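You operate a simulated robot arm through the tools that you are given. There is no shell and no other tool. Be economical: measure what you need, move in short steps, check, and stop when the job is done.

Carry out the task below with a simulated robot arm. There is one attempt and no reset: what you move stays moved.

Task
Clamp the jug and mix the lumpy plaster smooth, mostly at mid speed.
Fine: then switch off and swing the clamp arm clear again; leave the paddle down. Where these are worked on the way, their far stop is far enough and under half their travel is too little: clamp arm.

Only the result counts: the job must be done as asked and must still hold three seconds after the hand-in. Knocking over, shifting, dropping, spilling or breaking anything else fails it.

Robot
A 7-joint arm with a two-finger parallel gripper, fixed in place. Base frame: the origin is at the foot of the arm, x ahead of it, y to its left, z up. Lengths are in mm, angles in rad, forces in N, time in s.
With the tool pointing down near the work surface it reaches from about 300 to 700 mm from the base axis. Its first joint turns from -1.152 to 1.152 rad. Payload 1.57 kg.
The tool frame sits at the grasp point between the pads (the TCP): z along the fingers, y along the line on which they close. The tips reach 30 mm beyond it. The gripper opens to 110 mm. The fingers are 24 mm wide and 12 mm thick; the gripper's body (48 by 112 mm) begins 78 mm behind the TCP.
Orientation is that of the tool frame in the base frame, as a unit quaternion [x, y, z, w]. With the fingers straight down and closing along the base's y, the tool's x points along the base's -x, its y along +y and its z along -z.

Tools
- The arm moves only by the tool nudge_tool. Its argument "increments" is a list that holds one entry, the list of rows, each a list of 7 numbers: the turn, a rotation vector about the tool's x, y, z in units of 45 degrees (1.0 is 45 degrees), then the shift along the tool's x, y, z in units of 400 mm (1.0 is 400 mm), then the opening in per cent of the stroke, from 0 (shut) to 100 (fully open). In form: [[[wx, wy, wz, tx, ty, tz, grip], ...]]. A call has 1 to 10 rows; each row is the pose to reach, as a shift and turn from the pose commanded when the call began, along the tool's axes at that moment. A call with a number of a shift or a turn outside -1 to 1 is refused whole. Rows are played at 5 a second. More than 50 mm and 0.15 rad between two rows, or a gripper value outside its range, and nothing of the call is played. A pose out of reach is approached as far as the arm can. The call stops where the force on the tool passes 40 N (or 10 N more than at its start, if that is more) or the arm is blocked; 0.2 s more then pass. Each finger travels about 108 mm/s and halts on what it meets, pressing with about 41 N; the grip force reading is that of the motor and also rises with nothing between the fingers. The clock runs only during rows and for 0.2 s after the last one: add rows that repeat a pose to give the fingers time. The reply holds the time, the measured pose of the TCP, the force on the tool along the base axes, the opening and the grip force, in the units named above and with some noise, with the torque about the TCP (base axes, N m) and any sound that the robot's microphone picked up.
- Cameras (640 x 400 px; columns grow to the right, rows downward): "scene" is fixed at [176.2, -402.4, 1406.9]; the picture's right is [0.66, -0.75, 0.00], its down [-0.41, -0.35, -0.84] and it looks along [0.64, 0.55, -0.54] (base axes); focal length 284 px, centre (320, 200). "wrist" rides on the gripper at [70, 16, -141] in the tool frame; the picture's right is [-0.23, 0.97, 0.00], its down [-0.86, -0.20, -0.48] and it looks along [-0.47, -0.11, 0.88] (tool axes); focal length 222 px, centre (320, 200). There is no depth. A picture from a camera that has moved, and an enlarged one, comes with that camera's place and axes in the base frame and with its lens.
- snapshot(camera): a new picture of that camera. It takes no simulated time.
- enlarge(camera, box): a new picture of the part [left, top, right, bottom] of that camera's present view, enlarged. It takes no simulated time.
- close_job(): hands the job in; it is judged then, once.

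Go step by step. Nothing tells you positions but the pictures and the camera data: compare them with the known pose of the tool, close in by small moves and look again before you grip or let go. The budget is 120 turns and 64 pictures, counting those below and the enlarged ones. Unless the task says otherwise, let go and move clear before handing in, and close with one line.

The tools are called after "Emit:" as a command line: name --argument value ..., lists and objects as JSON in quotes. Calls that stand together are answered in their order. nudge_tool: Moves the arm, as the interface text tells. Its arguments: {"type":"object","properties":{"increments":{"type":"array","items":{"type":"array","items":{"type":"array","items":{"type":"number"}}}}},"required":["increments"]} The other tools are called the same way: snapshot (camera) takes a picture; enlarge (camera, box) takes an enlarged picture of a part of a camera's view; close_job () hands the job in.

At the start:

```text
clock: 0.0
tcp_pos: [331.7, -152.3, 1241.4]
orientation: [0.0, 1.0, -0.001, 0.0]
ft_force: [0.7, 0.2, 0.2]
moment: [0.02, 0.01, 0.0]
gripper_width: 110.1
grasp_force: 0.1
```

scene: 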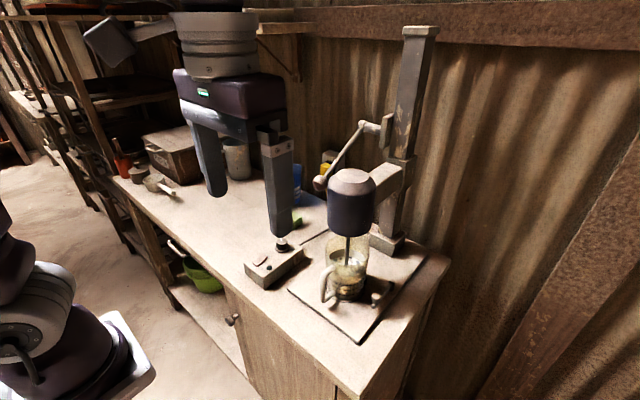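
wrist: 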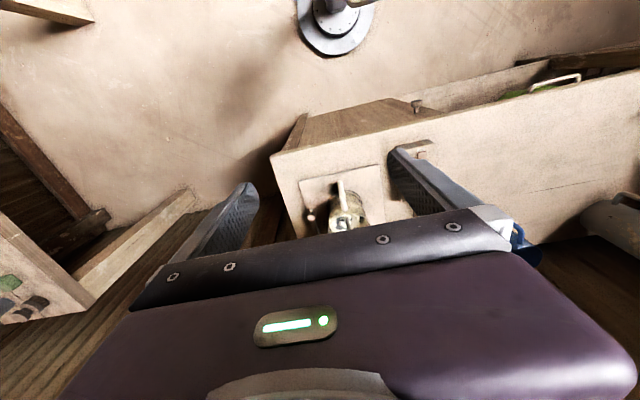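

I see a bench with a drill-press style mixer, a jug under it, a control box to its left, and a lever on the stand. I'll look closer before moving.

Emit:
enlarge --camera "scene" --box '[230, 220, 430, 345]'

Emit:
enlarge --camera "scene" --box '[290, 90, 450, 190]'

Emit:
enlarge --camera "wrist" --box '[260, 130, 460, 255]'

```text
3.20 times, centred on (330, 282) of scene
camera zoom: at [176.2, -402.4, 1406.9], right [0.66, -0.75, 0.0], down [-0.41, -0.35, -0.84], along [0.64, 0.55, -0.54], focal length 910 px, centre (288, -64)
```

zoom: 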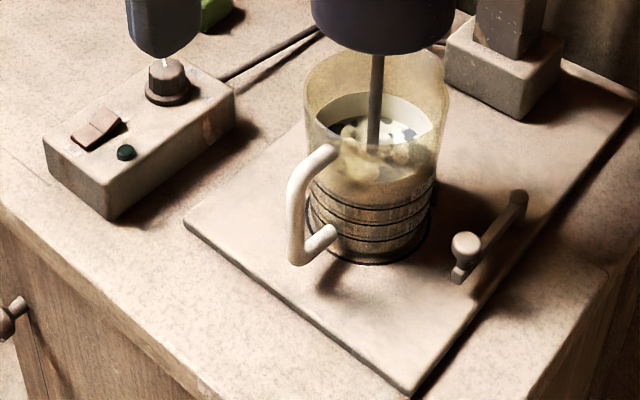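

```text
4.00 times, centred on (370, 140) of scene
camera zoom: at [176.2, -402.4, 1406.9], right [0.66, -0.75, 0.0], down [-0.41, -0.35, -0.84], along [0.64, 0.55, -0.54], focal length 1138 px, centre (120, 440)
```

zoom: 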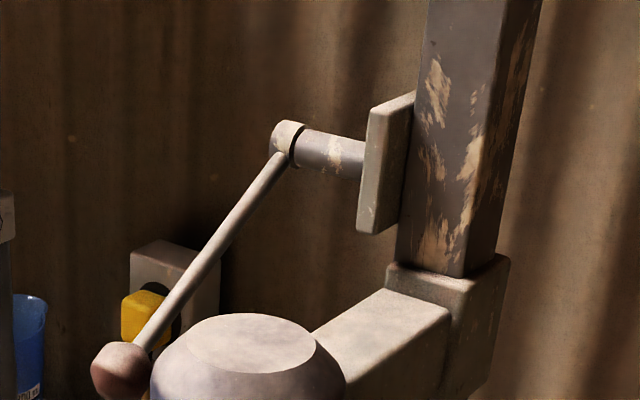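

```text
3.20 times, centred on (360, 192) of wrist
camera zoom: at [262.3, -136.2, 1383.6], right [0.23, 0.97, 0.0], down [0.86, -0.2, 0.48], along [0.47, -0.11, -0.88], focal length 711 px, centre (192, 224)
```

zoom: 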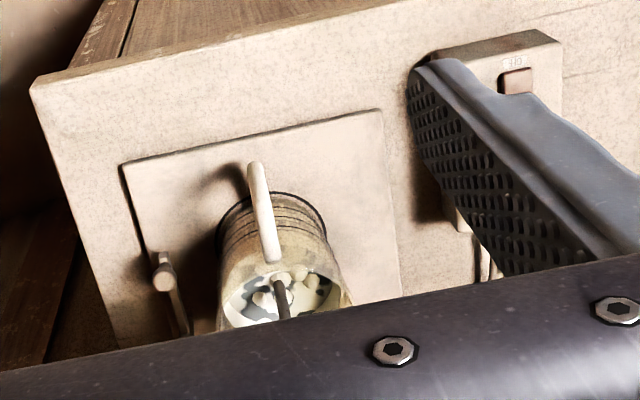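

The clamp knob triangulates to about (559, -230, 904) in base frame. I'll zoom in on the control box, the jug and clamp, and the back area for details.

Emit:
enlarge --camera "scene" --box '[240, 230, 310, 295]'

Emit:
enlarge --camera "scene" --box '[310, 230, 410, 310]'

Emit:
enlarge --camera "scene" --box '[280, 140, 420, 260]'

```text
6.15 times, centred on (275, 262) of scene
camera zoom: at [176.2, -402.4, 1406.9], right [0.66, -0.75, 0.0], down [-0.41, -0.35, -0.84], along [0.64, 0.55, -0.54], focal length 1751 px, centre (597, -185)
```

zoom: 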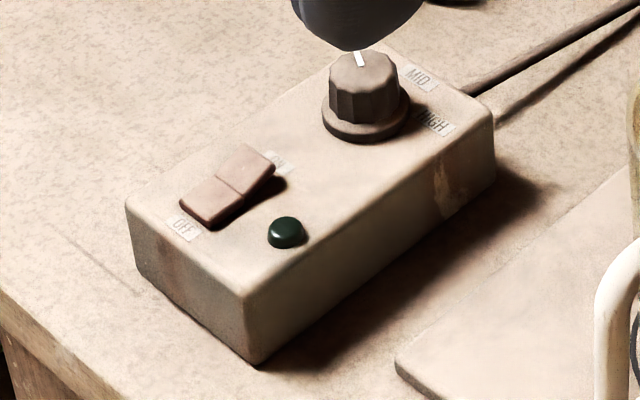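

```text
5.00 times, centred on (360, 270) of scene
camera zoom: at [176.2, -402.4, 1406.9], right [0.66, -0.75, 0.0], down [-0.41, -0.35, -0.84], along [0.64, 0.55, -0.54], focal length 1423 px, centre (120, -150)
```

zoom: 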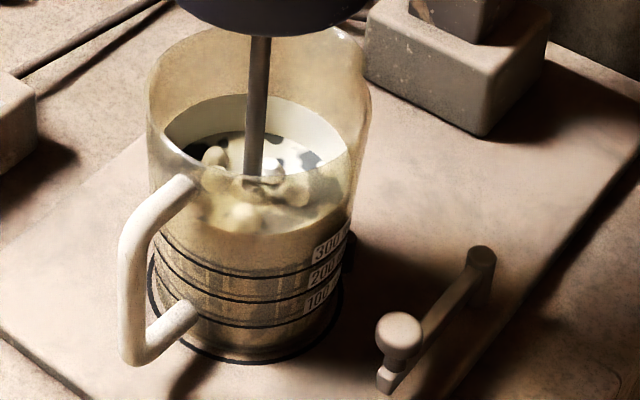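

```text
3.33 times, centred on (350, 200) of scene
camera zoom: at [176.2, -402.4, 1406.9], right [0.66, -0.75, 0.0], down [-0.41, -0.35, -0.84], along [0.64, 0.55, -0.54], focal length 948 px, centre (220, 200)
```

zoom: 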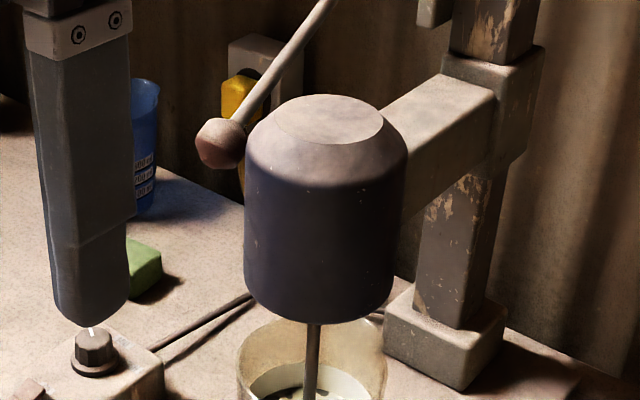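

Everything reads consistently: base plate top is at z≈853, jug axis near (565,-147), clamp pivot near (632,-231), and the motor overhangs the jug from z≈1020. I'll turn the gripper so its fingers close along x and move to the clamp side, then lean it towards -y to stay clear of the motor.

Emit:
nudge_tool --increments '[[[0, 0, -0.1, -0.02, -0.04, 0, 60], [0, 0, -0.2, -0.04, -0.08, 0, 45], [0, 0, -0.3, -0.06, -0.12, 0, 40], [0, 0, -0.4, -0.08, -0.16, 0, 40], [0, 0, -0.5, -0.1, -0.2, 0, 40], [0, 0, -0.6, -0.12, -0.24, 0, 40], [0, 0, -0.7, -0.14, -0.28, 0, 40], [0, 0, -0.8, -0.16, -0.32, 0, 40], [0, 0, -0.9, -0.18, -0.36, 0, 40], [0, 0, -1, -0.2, -0.37, 0, 40]]]'

Emit:
enlarge --camera "scene" --box '[240, 220, 320, 290]'

```text
clock: 2.2
tcp_pos: [410.8, -299.7, 1241.9]
orientation: [-0.383, 0.924, 0.0, 0.0]
ft_force: [0.8, 0.3, 0.2]
moment: [-0.01, 0.0, -0.03]
gripper_width: 44.0
grasp_force: 0.2
```

```text
5.71 times, centred on (280, 255) of scene
camera zoom: at [176.2, -402.4, 1406.9], right [0.66, -0.75, 0.0], down [-0.41, -0.35, -0.84], along [0.64, 0.55, -0.54], focal length 1626 px, centre (549, -114)
```

zoom: 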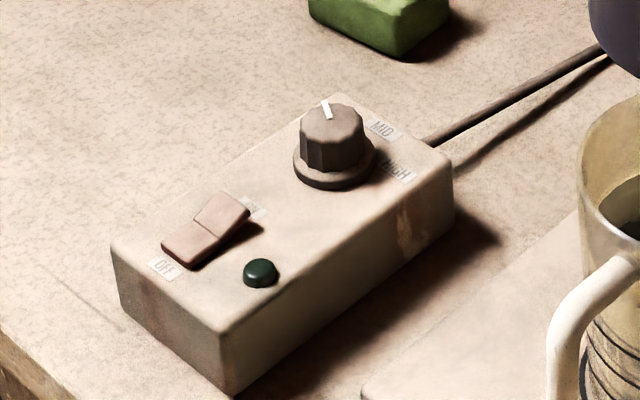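

The gripper is half turned. The dial pointer sits at LOW and the MID label is about 60° clockwise from it. I'll finish the turn and come closer.

Emit:
nudge_tool --increments '[[[0, 0, -0.14, -0.007, -0.025, 0.03, 40], [0, 0, -0.28, -0.014, -0.05, 0.06, 40], [0, 0, -0.42, -0.021, -0.08, 0.1, 40], [0, 0, -0.56, -0.03, -0.11, 0.13, 40], [0, 0, -0.7, -0.036, -0.135, 0.16, 40], [0, 0, -0.84, -0.043, -0.16, 0.2, 40], [0, 0, -1, -0.051, -0.193, 0.23, 40]]]'

```text
clock: 3.8
tcp_pos: [481.1, -341.5, 1149.5]
orientation: [0.708, -0.706, 0.0, -0.001]
ft_force: [0.8, -0.3, -0.8]
moment: [-0.01, -0.01, -0.01]
gripper_width: 43.9
grasp_force: 0.0
```

Now I lean the tool 40° so the fingers point down and towards +y, approaching the clamp knob from the -y side.

Emit:
nudge_tool --increments '[[[0, -0.15, 0, 0, -0.03, 0.06, 40], [0, -0.3, 0, 0, -0.06, 0.12, 40], [0, -0.45, 0, 0, -0.1, 0.18, 40], [0, -0.6, 0, 0, -0.13, 0.25, 40], [0, -0.75, 0, 0, -0.16, 0.31, 40], [0, -0.89, 0, -0.025, -0.19, 0.375, 40]]]'

Emit:
snapshot --camera "wrist"

Emit:
enlarge --camera "scene" --box '[290, 180, 450, 330]'

```text
clock: 5.2
tcp_pos: [482.8, -295.3, 975.6]
orientation: [0.664, -0.664, -0.243, -0.243]
ft_force: [-0.3, 0.0, -1.4]
moment: [0.07, -0.02, -0.03]
gripper_width: 44.0
grasp_force: 0.2
out of reach, approached as far as the arm can: row 2, 3, 4, 5, 6
```

```text
54 pictures are left
camera wrist: at [466.0, -440.2, 1040.1], right [-0.97, 0.17, 0.15], down [0.2, 0.34, 0.92], along [0.11, 0.92, -0.37], focal length 222 px, centre (320, 200)
```

wrist: 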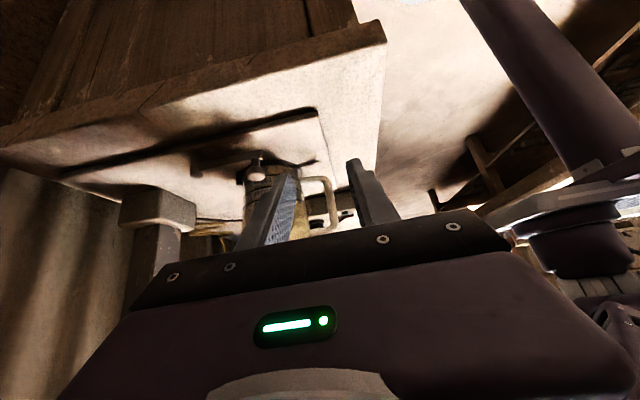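

```text
2.67 times, centred on (370, 255) of scene
camera zoom: at [176.4, -402.3, 1406.9], right [0.66, -0.75, 0.0], down [-0.41, -0.35, -0.84], along [0.64, 0.55, -0.54], focal length 759 px, centre (187, 53)
```

zoom: 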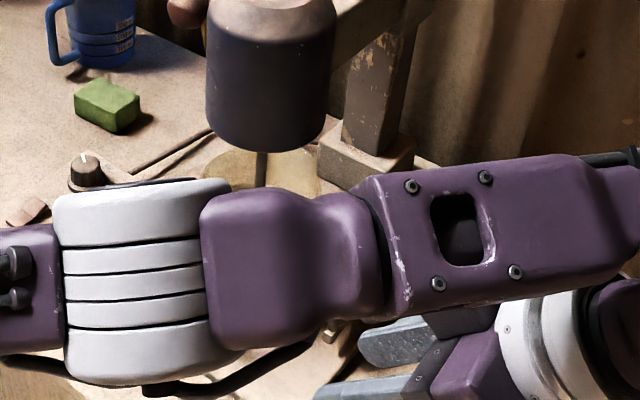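

The lean put the wrist past the arm's reach, so I'll reduce it to about 20° and move inwards, then check how the arm responds.

Emit:
nudge_tool --increments '[[[0, 0.15, 0, -0.03, 0.01, 0.005, 40], [0, 0.3, 0, -0.06, 0.02, 0.01, 40], [0, 0.45, 0, -0.1, 0.04, 0.018, 40]]]'

Emit:
snapshot --camera "scene"

```text
clock: 6.0
tcp_pos: [465.3, -260.8, 996.1]
orientation: [-0.696, 0.697, 0.121, 0.121]
ft_force: [0.2, 0.1, -0.2]
moment: [-0.05, 0.0, 0.01]
gripper_width: 44.0
grasp_force: 0.1
```

```text
52 pictures are left
```

scene: 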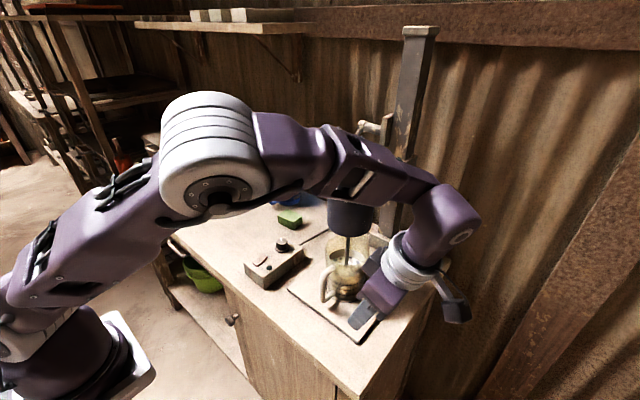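

The shift reference is the pose actually reached, and the 20° lean works. I'll move across to just above and outside the knob.

Emit:
nudge_tool --increments '[[[0, 0, 0, 0.024, -0.075, 0.03, 40], [0, 0, 0, 0.048, -0.15, 0.06, 40], [0, 0, 0, 0.072, -0.23, 0.096, 40]]]'

Emit:
snapshot --camera "wrist"

Emit:
enlarge --camera "scene" --box '[300, 160, 460, 330]'

```text
clock: 6.8
tcp_pos: [557.0, -273.4, 949.3]
orientation: [0.697, -0.696, -0.122, -0.121]
ft_force: [0.9, 0.3, 0.9]
moment: [-0.02, 0.0, -0.01]
gripper_width: 44.1
grasp_force: 0.0
```

```text
51 pictures are left
camera wrist: at [541.1, -387.5, 1059.6], right [-0.97, 0.21, 0.08], down [0.2, 0.64, 0.74], along [0.11, 0.74, -0.67], focal length 222 px, centre (320, 200)
```

wrist: 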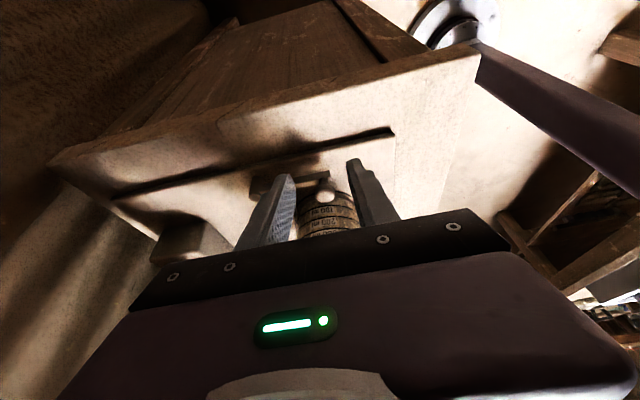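

```text
2.35 times, centred on (380, 245) of scene
camera zoom: at [176.2, -402.4, 1406.9], right [0.66, -0.75, 0.0], down [-0.41, -0.35, -0.84], along [0.64, 0.55, -0.54], focal length 670 px, centre (179, 94)
```

zoom: 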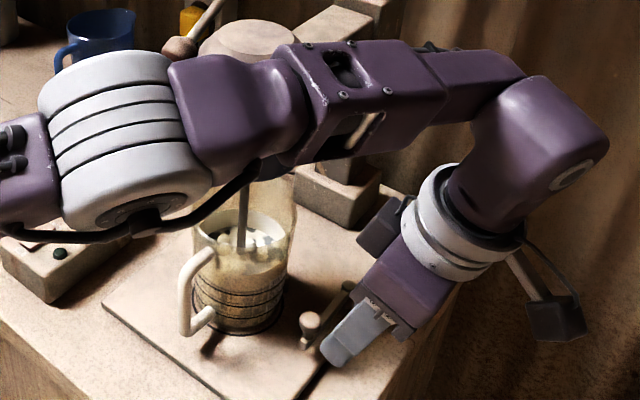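

The knob sits at about (557, -229, 908), centred between the fingers. I'll take a close look at its shape before descending.

Emit:
enlarge --camera "wrist" --box '[230, 140, 390, 240]'

Emit:
enlarge --camera "scene" --box '[360, 270, 420, 315]'

```text
4.00 times, centred on (310, 190) of wrist
camera zoom: at [541.1, -387.5, 1059.6], right [-0.97, 0.21, 0.08], down [0.2, 0.64, 0.74], along [0.11, 0.74, -0.67], focal length 888 px, centre (360, 240)
```

zoom: 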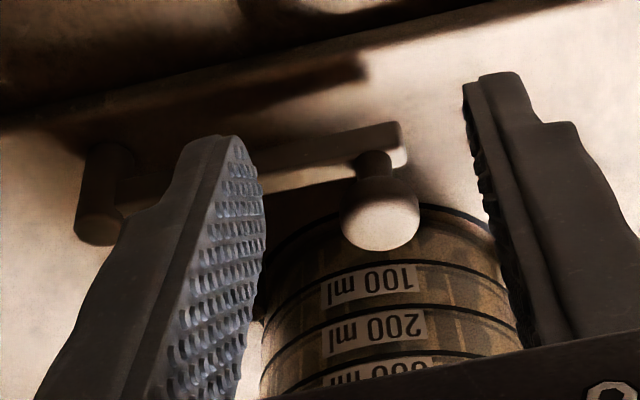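

```text
8.89 times, centred on (390, 292) of scene
camera zoom: at [176.2, -402.4, 1406.9], right [0.66, -0.75, 0.0], down [-0.41, -0.35, -0.84], along [0.64, 0.55, -0.54], focal length 2529 px, centre (-302, -622)
```

zoom: 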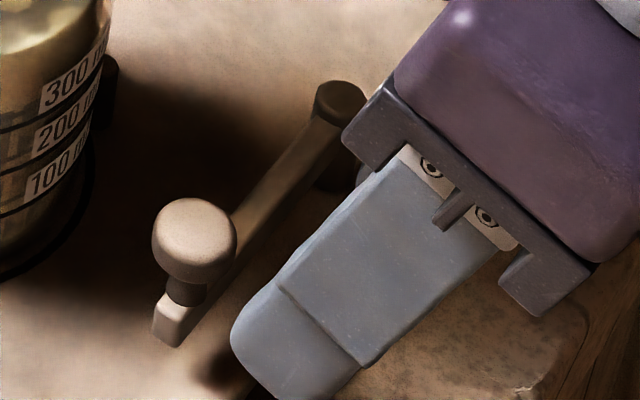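

The knob is a mushroom, about 20 mm across, on a stem. I'll move in so the finger ends straddle it just above the arm.

Emit:
nudge_tool --increments '[[[0, 0, 0, -0.0335, -0.001, 0.044, 40], [0, 0, 0, -0.067, -0.001, 0.0885, 40], [0, 0, 0, -0.067, -0.001, 0.0885, 40]]]'

Emit:
enlarge --camera "wrist" --box '[230, 140, 390, 240]'

Emit:
enlarge --camera "scene" --box '[340, 220, 440, 310]'

```text
clock: 7.6
tcp_pos: [554.9, -235.2, 923.6]
orientation: [-0.696, 0.697, 0.121, 0.122]
ft_force: [0.4, 0.4, 0.9]
moment: [0.0, 0.01, -0.02]
gripper_width: 44.0
grasp_force: 0.0
```

```text
4.00 times, centred on (310, 190) of wrist
camera zoom: at [540.0, -349.7, 1033.8], right [-0.97, 0.21, 0.08], down [0.2, 0.64, 0.74], along [0.11, 0.74, -0.67], focal length 888 px, centre (360, 240)
```

zoom: 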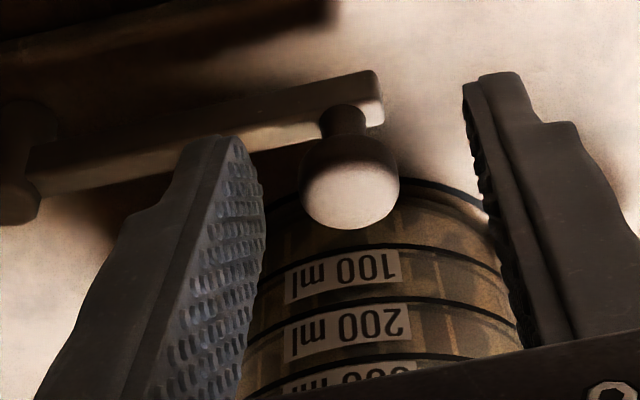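

```text
4.44 times, centred on (390, 265) of scene
camera zoom: at [176.3, -402.4, 1406.9], right [0.66, -0.75, 0.0], down [-0.41, -0.35, -0.84], along [0.64, 0.55, -0.54], focal length 1265 px, centre (9, -89)
```

zoom: 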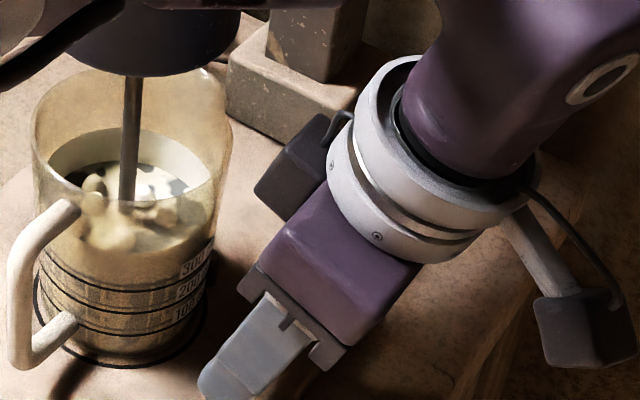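

A block on the gripper's +y side could reach the motor at the end of the swing, so I'll lean another 15° about the TCP first.

Emit:
nudge_tool --increments '[[[0, -0.11, 0, 0, -0.006, 0, 40], [0, -0.22, 0, 0, -0.006, 0, 40], [0, -0.33, 0, 0, -0.006, 0, 40], [0, -0.33, 0, 0, -0.006, 0, 40]]]'

Emit:
enlarge --camera "wrist" --box '[230, 140, 390, 240]'

Emit:
snapshot --camera "scene"

```text
clock: 8.6
tcp_pos: [559.0, -235.9, 922.3]
orientation: [-0.675, 0.675, 0.212, 0.211]
ft_force: [0.3, 0.0, -0.8]
moment: [0.01, 0.04, -0.01]
gripper_width: 43.8
grasp_force: 0.1
```

```text
4.00 times, centred on (310, 190) of wrist
camera zoom: at [543.5, -373.9, 1000.4], right [-0.97, 0.19, 0.13], down [0.2, 0.43, 0.88], along [0.11, 0.88, -0.46], focal length 888 px, centre (360, 240)
```

zoom: 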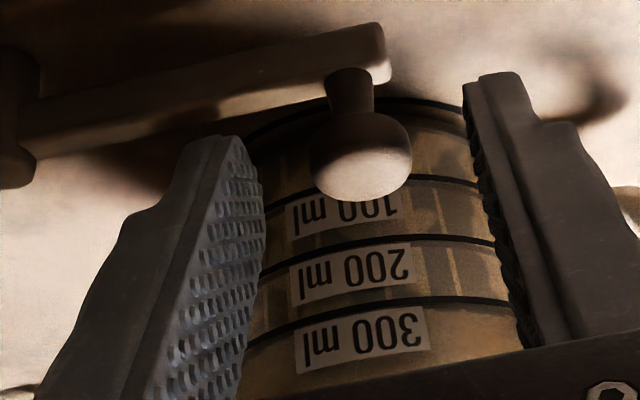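

```text
44 pictures are left
```

scene: 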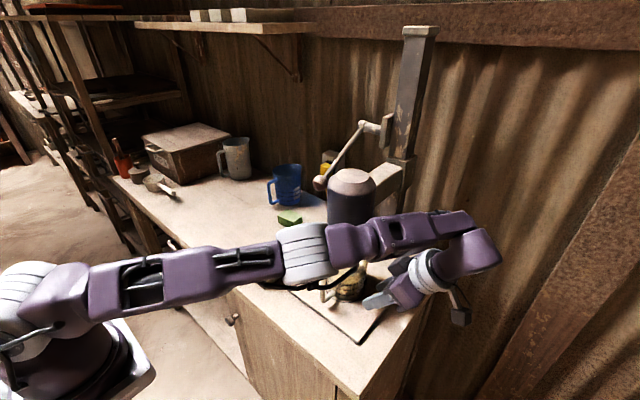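

The elbow dropped a lot with that lean, so I'll check its clearance to the jug and motor before going on.

Emit:
enlarge --camera "scene" --box '[240, 150, 500, 330]'

Emit:
snapshot --camera "wrist"

```text
2.22 times, centred on (370, 240) of scene
camera zoom: at [176.2, -402.4, 1406.9], right [0.66, -0.75, 0.0], down [-0.41, -0.35, -0.84], along [0.64, 0.55, -0.54], focal length 632 px, centre (209, 111)
```

zoom: 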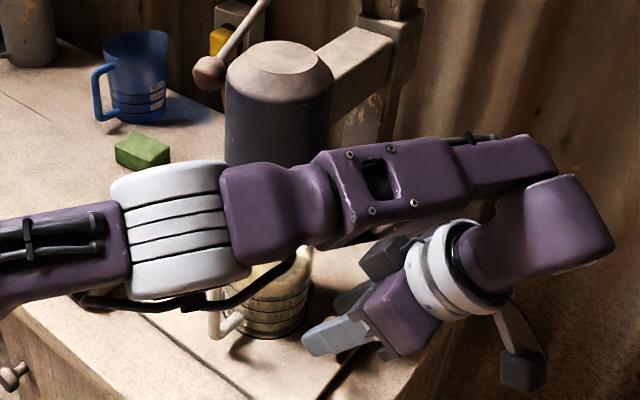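

```text
42 pictures are left
camera wrist: at [543.5, -373.9, 1000.4], right [-0.97, 0.19, 0.13], down [0.2, 0.43, 0.88], along [0.11, 0.88, -0.46], focal length 222 px, centre (320, 200)
```

wrist: 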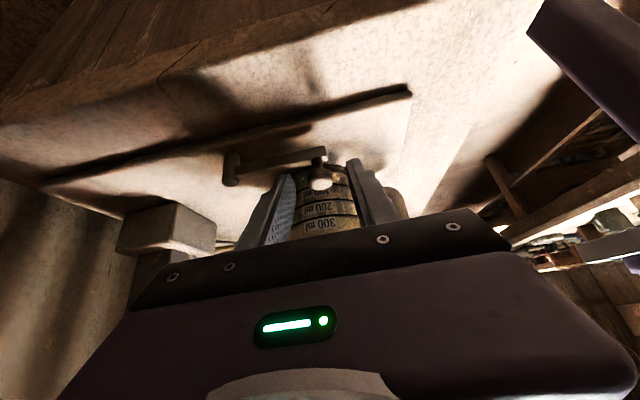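

The arm is nearly straight along the base-to-wrist line, which passes well to the -y side of the motor, and swinging in shortens it. Closing on the knob now.

Emit:
nudge_tool --increments '[[[0, 0, 0, 0, 0, 0, 25], [0, 0, 0, 0, 0, 0, 10], [0, 0, 0, 0, 0, 0, 5], [0, 0, 0, 0, 0, 0, 5]]]'

Emit:
enlarge --camera "wrist" --box '[230, 140, 390, 240]'

```text
clock: 9.6
tcp_pos: [558.8, -236.9, 923.1]
orientation: [0.676, -0.674, -0.211, -0.21]
ft_force: [-11.6, 0.7, 1.1]
moment: [0.23, 0.21, 0.09]
gripper_width: 19.1
grasp_force: 32.8
```

```text
4.00 times, centred on (310, 190) of wrist
camera zoom: at [543.1, -374.0, 1000.6], right [-0.97, 0.19, 0.13], down [0.2, 0.43, 0.88], along [0.11, 0.88, -0.46], focal length 888 px, centre (360, 240)
```

zoom: 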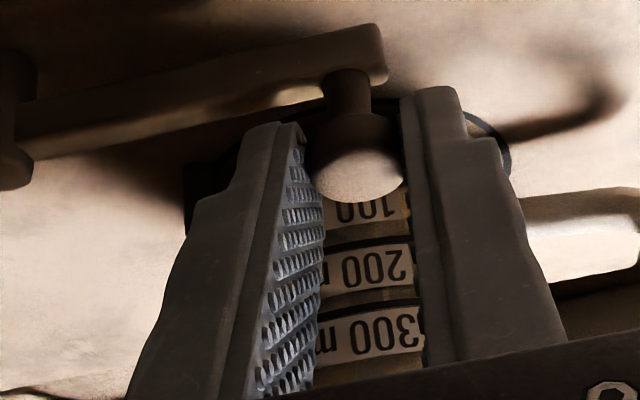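

The knob is held (19 mm, 33 N). I'll swing it along its arc about the pivot at (633, -231), 20° first.

Emit:
nudge_tool --increments '[[[0, 0, 0, -0.0103, 0, 0.0071, 5], [0, 0, 0, -0.0234, -0.0028, 0.0162, 5], [0, 0, 0, -0.0366, -0.0062, 0.0253, 5], [0, 0, 0, -0.0493, -0.0112, 0.0341, 5]]]'

Emit:
snapshot --camera "scene"

Emit:
snapshot --camera "wrist"

```text
clock: 10.6
tcp_pos: [563.0, -212.2, 923.1]
orientation: [0.675, -0.674, -0.215, -0.209]
ft_force: [-32.4, 7.5, -9.2]
moment: [-0.18, 0.53, 0.01]
gripper_width: 19.2
grasp_force: 33.4
```

```text
40 pictures are left
```

scene: 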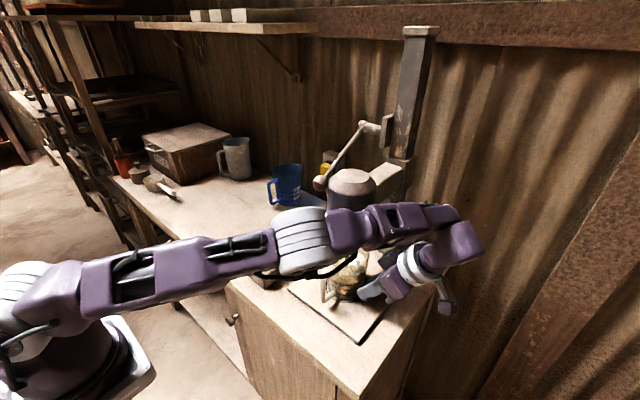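

```text
39 pictures are left
camera wrist: at [547.2, -350.4, 1000.3], right [-0.97, 0.18, 0.14], down [0.2, 0.43, 0.88], along [0.1, 0.88, -0.46], focal length 222 px, centre (320, 200)
```

wrist: 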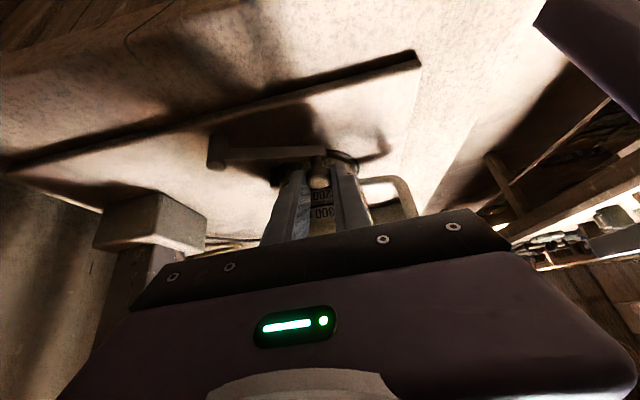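

The arm follows the knob, but there's a side load along x, so my arc comes in slightly too fast in x. I'll ease back 3 mm in x and look closely.

Emit:
nudge_tool --increments '[[[0, 0, 0, 0, 0.0075, 0, 5], [0, 0, 0, 0, 0.0075, 0, 5]]]'

Emit:
enlarge --camera "wrist" --box '[190, 110, 410, 250]'

Emit:
enlarge --camera "scene" --box '[310, 220, 430, 310]'

```text
clock: 11.2
tcp_pos: [562.7, -212.5, 922.5]
orientation: [-0.675, 0.675, 0.211, 0.211]
ft_force: [-15.5, 5.2, -14.4]
moment: [0.48, 0.23, 0.15]
gripper_width: 18.9
grasp_force: 33.5
```

```text
2.86 times, centred on (300, 180) of wrist
camera zoom: at [545.8, -350.8, 1000.7], right [-0.97, 0.19, 0.13], down [0.2, 0.43, 0.88], along [0.11, 0.88, -0.46], focal length 635 px, centre (377, 257)
```

zoom: 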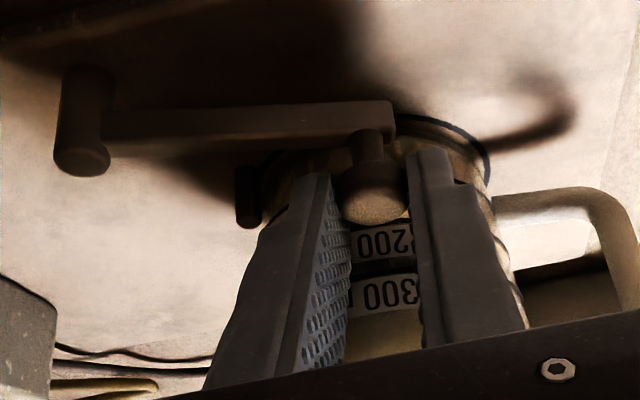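

```text
4.44 times, centred on (370, 265) of scene
camera zoom: at [176.1, -402.4, 1406.9], right [0.66, -0.75, 0.0], down [-0.41, -0.35, -0.84], along [0.64, 0.55, -0.54], focal length 1265 px, centre (98, -89)
```

zoom: 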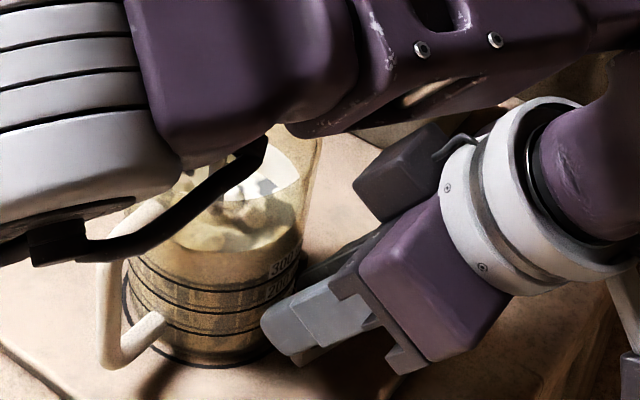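

There's no contact with the jug yet; the arm is at about 19°. I'll go on in small steps.

Emit:
nudge_tool --increments '[[[0, 0, 0, -0.0082, -0.0025, 0.0057, 5], [0, 0, 0, -0.0164, -0.005, 0.0114, 5], [0, 0, 0, -0.0247, -0.0088, 0.0171, 5], [0, 0, 0, -0.0247, -0.0088, 0.0171, 5]]]'

Emit:
enlarge --camera "wrist" --box '[190, 110, 410, 250]'

```text
clock: 12.2
tcp_pos: [566.4, -201.5, 924.3]
orientation: [0.675, -0.675, -0.211, -0.211]
ft_force: [-13.4, 0.3, 0.0]
moment: [-0.06, 0.3, -0.14]
gripper_width: 19.1
grasp_force: 33.7
```

```text
2.86 times, centred on (300, 180) of wrist
camera zoom: at [549.3, -339.6, 1001.3], right [-0.97, 0.19, 0.13], down [0.2, 0.43, 0.88], along [0.11, 0.88, -0.46], focal length 635 px, centre (377, 257)
```

zoom: 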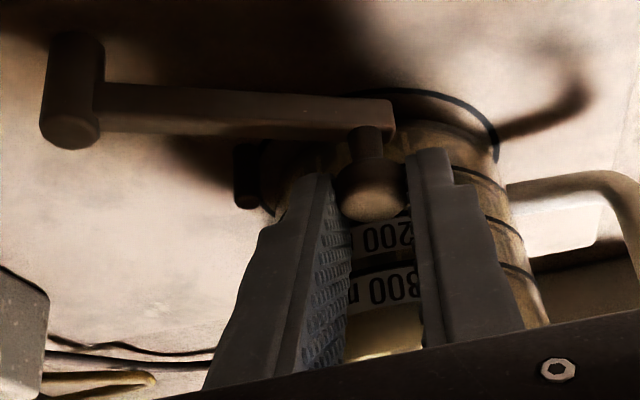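

Still free at about 29°. I'll continue to about 40°.

Emit:
nudge_tool --increments '[[[0, 0, 0, -0.0092, -0.006, 0.0064, 5], [0, 0, 0, -0.0179, -0.0135, 0.0124, 5], [0, 0, 0, -0.0243, -0.0195, 0.0168, 5], [0, 0, 0, -0.0243, -0.0195, 0.0168, 5]]]'

Emit:
enlarge --camera "wrist" --box '[190, 110, 410, 250]'

Emit:
enlarge --camera "scene" --box '[270, 150, 490, 310]'

```text
clock: 12.9
tcp_pos: [566.8, -198.6, 922.7]
orientation: [-0.675, 0.677, 0.211, 0.205]
ft_force: [-11.5, -5.8, 8.1]
moment: [-0.23, 0.29, -0.03]
gripper_width: 19.2
grasp_force: 33.6
stopped in row 3: the force on the tool passed its limit at 42 N (the readings are from after the stop); the commanded pose is now the measured one
```

```text
2.86 times, centred on (300, 180) of wrist
camera zoom: at [551.5, -335.1, 1002.3], right [-0.97, 0.19, 0.14], down [0.21, 0.44, 0.87], along [0.1, 0.88, -0.47], focal length 635 px, centre (377, 257)
```

zoom: 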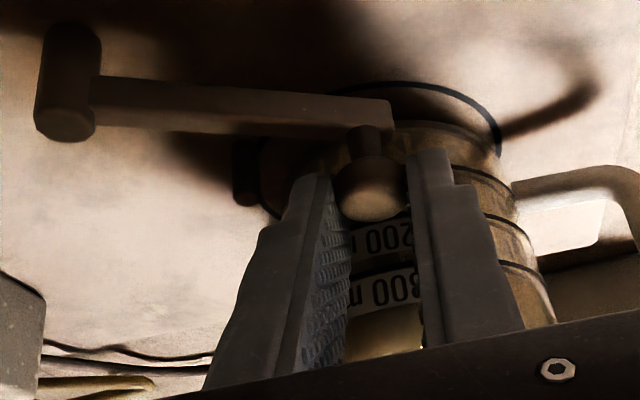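

```text
2.50 times, centred on (380, 230) of scene
camera zoom: at [175.8, -402.5, 1406.9], right [0.66, -0.75, 0.0], down [-0.4, -0.35, -0.84], along [0.64, 0.55, -0.54], focal length 711 px, centre (170, 125)
```

zoom: 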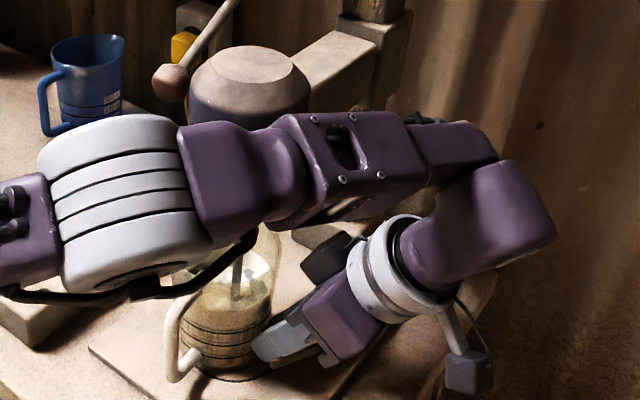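

The arm met firm resistance at about 31°, against the jug, so the clamp is closed. I'll let go and back off along the tool axis.

Emit:
nudge_tool --increments '[[[0, 0, 0, 0, 0, 0, 25], [0, 0, 0, 0, 0, 0, 40], [0, 0, 0, 0, 0, 0, 40], [0, 0, 0, 0, 0, -0.06, 40], [0, 0, 0, 0, 0, -0.15, 40]]]'

Emit:
enlarge --camera "wrist" --box '[190, 110, 410, 250]'

Emit:
enlarge --camera "scene" --box '[310, 240, 430, 320]'

```text
clock: 14.1
tcp_pos: [571.4, -223.6, 967.8]
orientation: [0.68, -0.671, -0.212, -0.204]
ft_force: [-0.1, -0.1, 0.3]
moment: [0.0, -0.02, 0.0]
gripper_width: 44.0
grasp_force: 0.0
out of reach, approached as far as the arm can: row 5
```

```text
2.86 times, centred on (300, 180) of wrist
camera zoom: at [556.7, -360.8, 1045.9], right [-0.98, 0.17, 0.13], down [0.2, 0.44, 0.88], along [0.09, 0.88, -0.46], focal length 635 px, centre (377, 257)
```

zoom: 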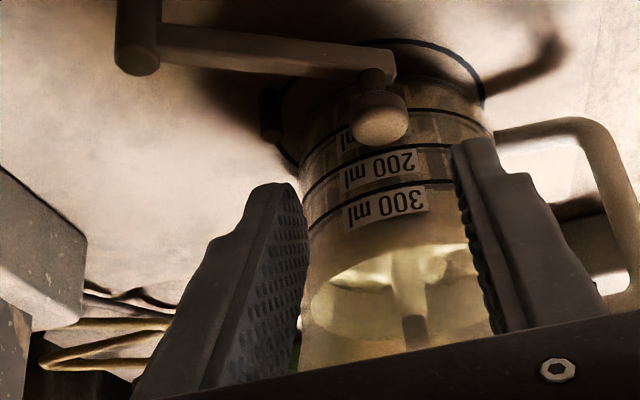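

```text
5.00 times, centred on (370, 280) of scene
camera zoom: at [176.2, -402.4, 1406.9], right [0.66, -0.75, 0.0], down [-0.41, -0.35, -0.84], along [0.64, 0.55, -0.54], focal length 1423 px, centre (70, -200)
```

zoom: 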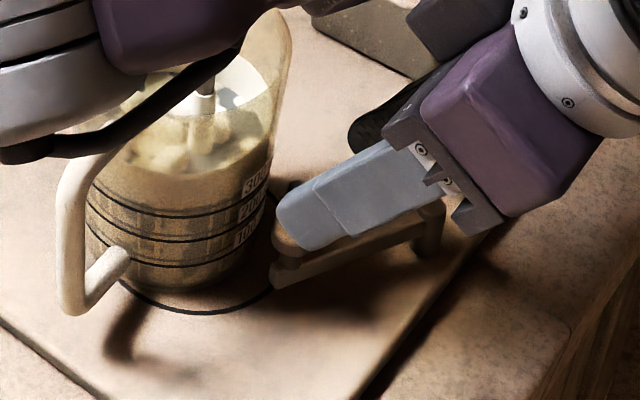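

The clamp arm is now against the jug. I'll pull out, straighten the tool, and go over to the control box.

Emit:
nudge_tool --increments '[[[0, 0, 0, 0.001, 0.04, -0.05, 40], [0, 0.13, 0, 0.002, 0.08, -0.1, 40], [0, 0.26, 0, 0.003, 0.12, -0.15, 40], [0, 0.39, 0, 0.004, 0.16, -0.2, 40], [0, 0.52, 0, 0.005, 0.2, -0.25, 40], [0, 0.65, 0, 0.005, 0.2275, -0.283, 40], [0, 0.77, 0, 0.005, 0.2275, -0.283, 40]]]'

Emit:
enlarge --camera "scene" --box '[310, 230, 410, 310]'

```text
clock: 15.7
tcp_pos: [479.4, -295.9, 1064.9]
orientation: [0.707, -0.707, 0.001, 0.005]
ft_force: [-0.5, -0.6, 0.3]
moment: [-0.03, 0.01, -0.02]
gripper_width: 44.0
grasp_force: 0.0
```

```text
5.00 times, centred on (360, 270) of scene
camera zoom: at [176.2, -402.4, 1406.9], right [0.66, -0.75, 0.0], down [-0.41, -0.35, -0.84], along [0.64, 0.55, -0.54], focal length 1423 px, centre (120, -150)
```

zoom: 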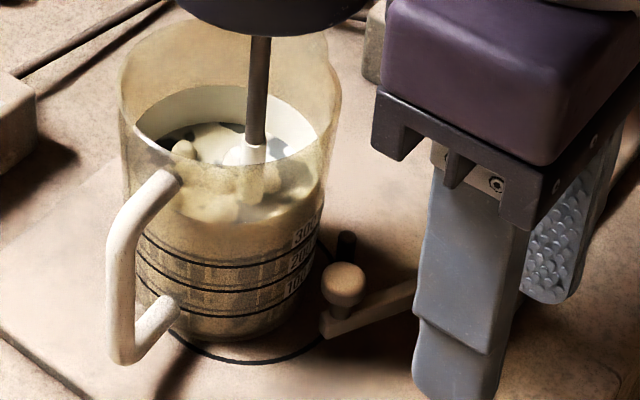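

Looking closely, the jug was pushed about 13 mm towards +y. My fingertips stuck out past the knob and touched it, so it now sits off its ring mark. I'll back out, turn the gripper to its original orientation and measure this before putting it right.

Emit:
nudge_tool --increments '[[[0, 0, 0.14, -0.024, 0.021, -0.0125, 40], [0, 0, 0.28, -0.047, 0.042, -0.025, 40], [0, 0, 0.42, -0.07, 0.063, -0.0375, 40], [0, 0, 0.56, -0.094, 0.084, -0.05, 40], [0, 0, 0.7, -0.118, 0.105, -0.0625, 40], [0, 0, 0.84, -0.14, 0.126, -0.075, 40], [0, 0, 1, -0.165, 0.1475, -0.0875, 40]]]'

```text
clock: 17.3
tcp_pos: [419.6, -229.6, 1102.2]
orientation: [-0.382, 0.924, -0.002, -0.005]
ft_force: [-0.2, 0.3, -0.7]
moment: [-0.02, -0.01, -0.02]
gripper_width: 44.0
grasp_force: 0.1
```

Emit:
nudge_tool --increments '[[[0, 0, 0.14, -0.015, 0.035, 0, 40], [0, 0, 0.28, -0.03, 0.07, 0, 40], [0, 0, 0.42, -0.045, 0.105, 0, 40], [0, 0, 0.56, -0.06, 0.14, 0, 40], [0, 0, 0.7, -0.075, 0.175, 0, 40], [0, 0, 0.84, -0.09, 0.21, 0, 40], [0, 0, 1, -0.106, 0.2475, 0, 40]]]'

Emit:
enlarge --camera "scene" --box '[310, 230, 410, 310]'

Emit:
enlarge --camera "wrist" --box '[240, 130, 440, 255]'

```text
clock: 18.9
tcp_pos: [379.6, -128.2, 1099.4]
orientation: [0.002, 1.0, -0.004, -0.003]
ft_force: [0.1, 0.6, -0.2]
moment: [-0.01, -0.03, 0.01]
gripper_width: 44.2
grasp_force: 0.1
```

```text
5.00 times, centred on (360, 270) of scene
camera zoom: at [176.2, -402.4, 1406.9], right [0.66, -0.75, 0.0], down [-0.41, -0.35, -0.84], along [0.64, 0.55, -0.54], focal length 1423 px, centre (120, -150)
```

zoom: 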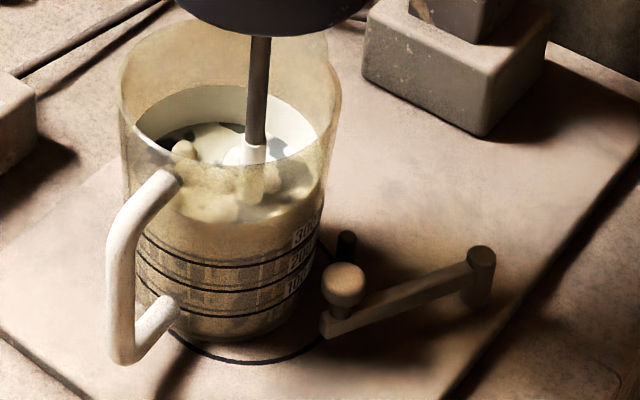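

```text
3.20 times, centred on (340, 192) of wrist
camera zoom: at [311.1, -111.2, 1242.6], right [0.23, 0.97, -0.01], down [0.86, -0.2, 0.47], along [0.46, -0.12, -0.88], focal length 711 px, centre (256, 224)
```

zoom: 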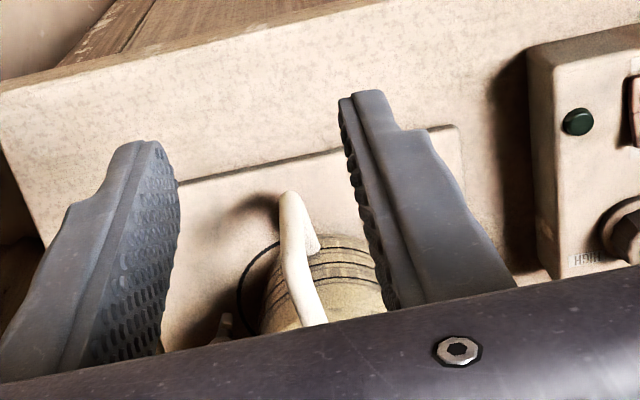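

The jug moved about (-5, +14) mm and turned about 4°. Its handle bar is vertical at about (484, -137), z 887–955. I'll grip the handle bar with the tool leaned back and draw the jug back onto the ring, against the clamp.

Emit:
nudge_tool --increments '[[[0, -0.147, 0, -0.058, -0.0075, 0.07, 40], [0, -0.294, 0, -0.116, -0.015, 0.14, 40], [0, -0.44, 0, -0.175, -0.0225, 0.2125, 40], [0, -0.44, 0, -0.175, -0.0225, 0.2125, 40]]]'

Emit:
snapshot --camera "wrist"

Emit:
enlarge --camera "scene" --box '[280, 200, 410, 310]'

```text
clock: 19.9
tcp_pos: [449.6, -138.1, 1016.3]
orientation: [-0.001, 0.986, -0.003, 0.169]
ft_force: [-0.9, -0.6, 1.2]
moment: [-0.03, 0.02, -0.01]
gripper_width: 43.9
grasp_force: 0.0
```

```text
28 pictures are left
camera wrist: at [336.6, -121.1, 1126.2], right [0.21, 0.97, 0.07], down [0.65, -0.19, 0.74], along [0.73, -0.11, -0.67], focal length 222 px, centre (320, 200)
```

wrist: 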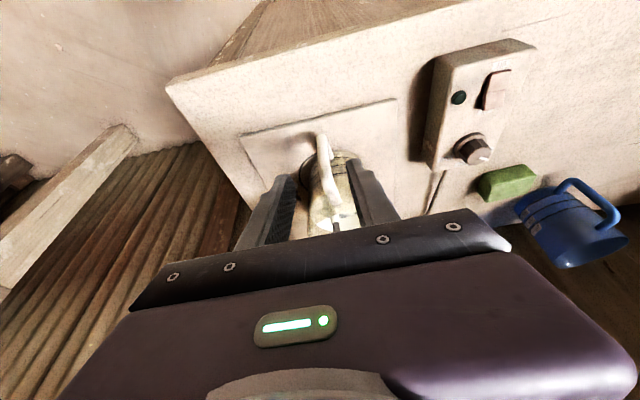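

```text
3.64 times, centred on (345, 255) of scene
camera zoom: at [176.2, -402.4, 1406.9], right [0.66, -0.75, 0.0], down [-0.41, -0.35, -0.84], along [0.64, 0.55, -0.54], focal length 1035 px, centre (229, 0)
```

zoom: 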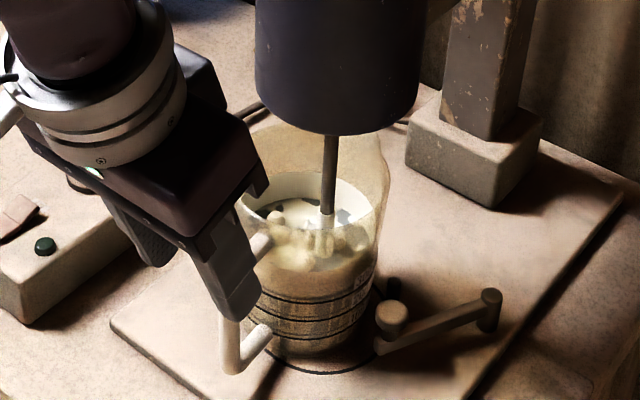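

The handle is centred between the fingers. I'll slide down along the tool axis.

Emit:
nudge_tool --increments '[[[0, 0, 0, 0, 0, 0.08, 40], [0, 0, 0, 0, 0, 0.16, 40], [0, 0, 0, 0, 0, 0.23, 40], [0, 0, 0, 0, 0, 0.23, 40]]]'

Emit:
enlarge --camera "wrist" --box '[230, 120, 430, 245]'

Emit:
enlarge --camera "scene" --box '[280, 200, 410, 310]'

```text
clock: 20.9
tcp_pos: [479.7, -138.7, 928.2]
orientation: [0.0, 0.986, -0.004, 0.169]
ft_force: [-0.4, 0.5, 0.0]
moment: [-0.04, -0.03, 0.0]
gripper_width: 44.3
grasp_force: 0.1
```

```text
3.20 times, centred on (330, 182) of wrist
camera zoom: at [366.4, -121.9, 1039.3], right [0.21, 0.97, 0.07], down [0.65, -0.19, 0.74], along [0.73, -0.11, -0.67], focal length 711 px, centre (288, 256)
```

zoom: 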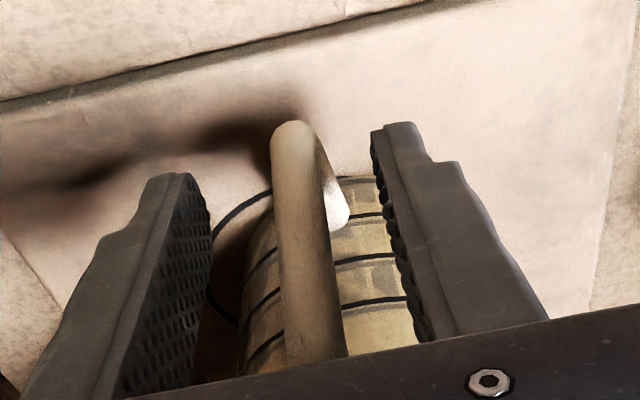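

```text
3.64 times, centred on (345, 255) of scene
camera zoom: at [176.3, -402.4, 1406.9], right [0.66, -0.75, 0.0], down [-0.41, -0.35, -0.84], along [0.64, 0.55, -0.54], focal length 1035 px, centre (229, 0)
```

zoom: 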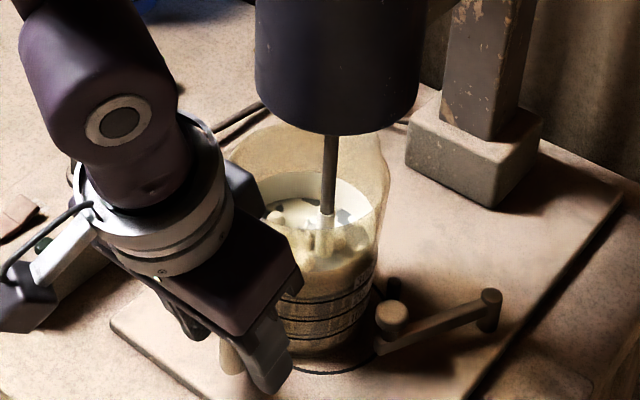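

The bar is centred. I'll close on it.

Emit:
nudge_tool --increments '[[[0, 0, 0, 0, 0, 0, 25], [0, 0, 0, 0, 0, 0, 16], [0, 0, 0, 0, 0, 0, 10], [0, 0, 0, 0, 0, 0, 8]]]'

```text
clock: 21.9
tcp_pos: [480.1, -138.8, 929.5]
orientation: [0.001, 0.986, -0.004, 0.169]
ft_force: [0.3, 1.3, 3.1]
moment: [0.45, -0.21, 0.03]
gripper_width: 11.6
grasp_force: 29.1
```

The handle is gripped. I'll ease the jug back towards the ring and the clamp in small steps, undoing the slight turn as well.

Emit:
nudge_tool --increments '[[[0.007, 0, 0.019, -0.002, -0.006, 0.0006, 8], [0.014, 0, 0.038, -0.0035, -0.012, 0.0013, 8], [0.02, 0, 0.056, -0.005, -0.018, 0.002, 8], [0.027, 0, 0.075, -0.007, -0.0238, 0.0026, 8], [0.027, 0, 0.075, -0.007, -0.0238, 0.0026, 8]]]'

Emit:
enlarge --camera "scene" --box '[310, 230, 410, 310]'

```text
clock: 23.1
tcp_pos: [482.2, -149.8, 928.4]
orientation: [0.03, 0.985, -0.009, 0.169]
ft_force: [-5.6, 1.8, 6.7]
moment: [0.63, 0.03, 0.05]
gripper_width: 12.1
grasp_force: 29.2
```

```text
5.00 times, centred on (360, 270) of scene
camera zoom: at [176.0, -402.3, 1406.9], right [0.66, -0.75, 0.0], down [-0.41, -0.35, -0.84], along [0.64, 0.55, -0.54], focal length 1423 px, centre (120, -150)
```

zoom: 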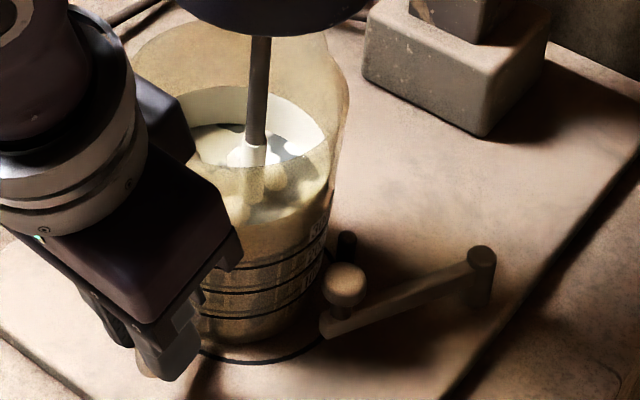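

Pulling by the handle mostly turned the jug about its round bar, and the body lagged behind. I'll swing the handle back to undo that turn, then push the body itself from the +y side.

Emit:
nudge_tool --increments '[[[-0.007, 0, -0.019, -0.0015, 0.0095, 0.0005, 8], [-0.014, 0, -0.038, -0.003, 0.019, 0.001, 8], [-0.02, 0, -0.056, -0.0045, 0.028, 0.0015, 8], [-0.027, 0, -0.075, -0.006, 0.0375, 0.002, 8], [-0.027, 0, -0.075, -0.006, 0.0375, 0.002, 8]]]'

Emit:
enlarge --camera "scene" --box '[310, 230, 410, 310]'

```text
clock: 24.3
tcp_pos: [485.6, -135.6, 927.5]
orientation: [0.0, 0.986, -0.004, 0.169]
ft_force: [-18.5, -14.1, 3.8]
moment: [-0.12, 0.19, -0.03]
gripper_width: 11.9
grasp_force: 29.2
```

```text
5.00 times, centred on (360, 270) of scene
camera zoom: at [175.7, -402.7, 1406.9], right [0.66, -0.75, 0.0], down [-0.4, -0.35, -0.84], along [0.64, 0.55, -0.54], focal length 1423 px, centre (120, -150)
```

zoom: 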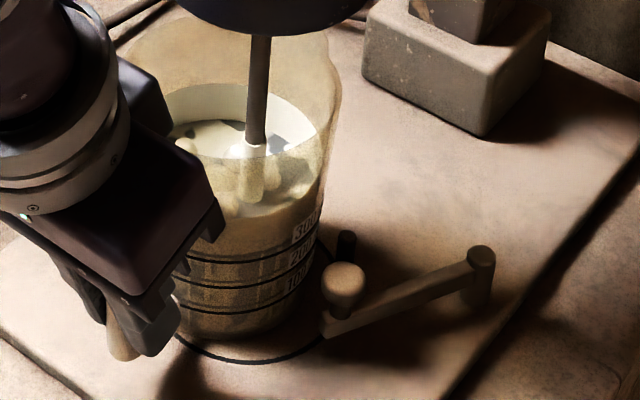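

I'll release the handle and back off, then set up the side push on the body.

Emit:
nudge_tool --increments '[[[0, 0, 0, 0, 0, 0, 25], [0, 0, 0, 0, 0, 0, 40], [0, 0, 0, 0, 0, -0.08, 40], [0, 0, 0, 0, 0, -0.16, 40], [0, 0, 0, 0, 0, -0.25, 40]]]'

Emit:
enlarge --camera "scene" --box '[280, 200, 410, 310]'

Emit:
enlarge --camera "wrist" --box '[210, 100, 510, 250]'

```text
clock: 25.5
tcp_pos: [452.9, -133.8, 1022.6]
orientation: [0.001, 0.986, -0.004, 0.168]
ft_force: [-0.3, 0.0, -0.4]
moment: [-0.05, 0.0, 0.02]
gripper_width: 44.0
grasp_force: 0.1
```

```text
3.64 times, centred on (345, 255) of scene
camera zoom: at [176.2, -402.4, 1406.9], right [0.66, -0.75, 0.0], down [-0.41, -0.35, -0.84], along [0.64, 0.55, -0.54], focal length 1035 px, centre (229, 0)
```

zoom: 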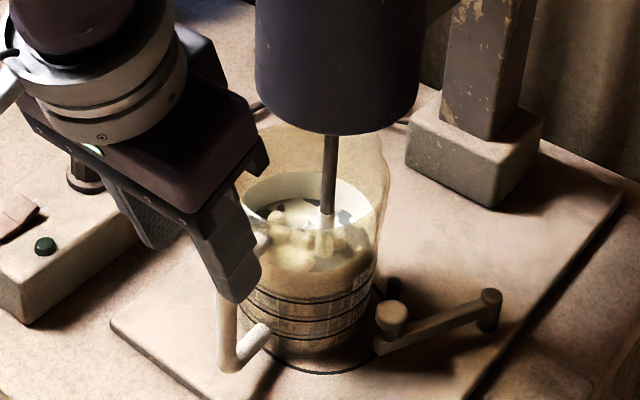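

```text
2.13 times, centred on (360, 175) of wrist
camera zoom: at [340.7, -117.9, 1134.0], right [0.21, 0.97, 0.07], down [0.65, -0.19, 0.74], along [0.73, -0.11, -0.67], focal length 474 px, centre (235, 253)
```

zoom: 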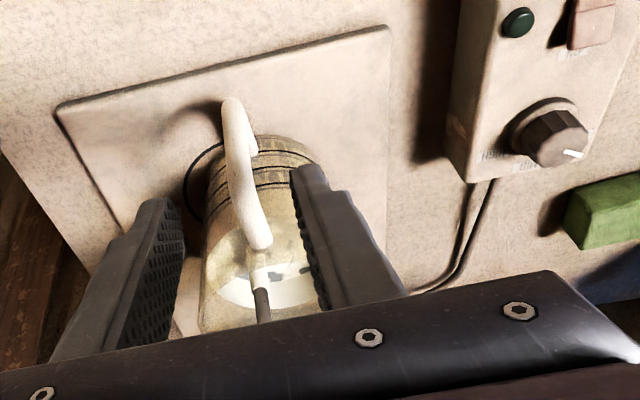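

Setting up beside the jug on its +y side with more lean, keeping clear of the box (its near face is at y≈13) and the handle.

Emit:
nudge_tool --increments '[[[0, -0.12, 0, -0.01, 0.08, 0, 40], [0, -0.24, 0, -0.02, 0.16, 0.05, 40], [0, -0.36, 0, -0.032, 0.2325, 0.1, 40], [0, -0.46, 0, -0.042, 0.2325, 0.156, 40], [0, -0.46, 0, -0.042, 0.2325, 0.156, 40]]]'

Emit:
enlarge --camera "wrist" --box '[170, 80, 470, 250]'

```text
clock: 26.7
tcp_pos: [489.8, -42.1, 968.6]
orientation: [-0.001, 0.939, -0.004, 0.343]
ft_force: [-0.6, 0.7, -0.4]
moment: [0.03, -0.01, -0.01]
gripper_width: 44.0
grasp_force: 0.0
```

```text
2.13 times, centred on (320, 165) of wrist
camera zoom: at [344.8, -24.0, 1033.4], right [0.17, 0.97, 0.14], down [0.35, -0.19, 0.92], along [0.92, -0.11, -0.37], focal length 474 px, centre (320, 275)
```

zoom: 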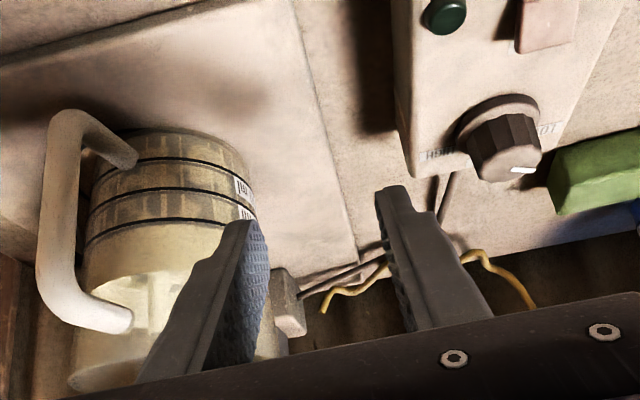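

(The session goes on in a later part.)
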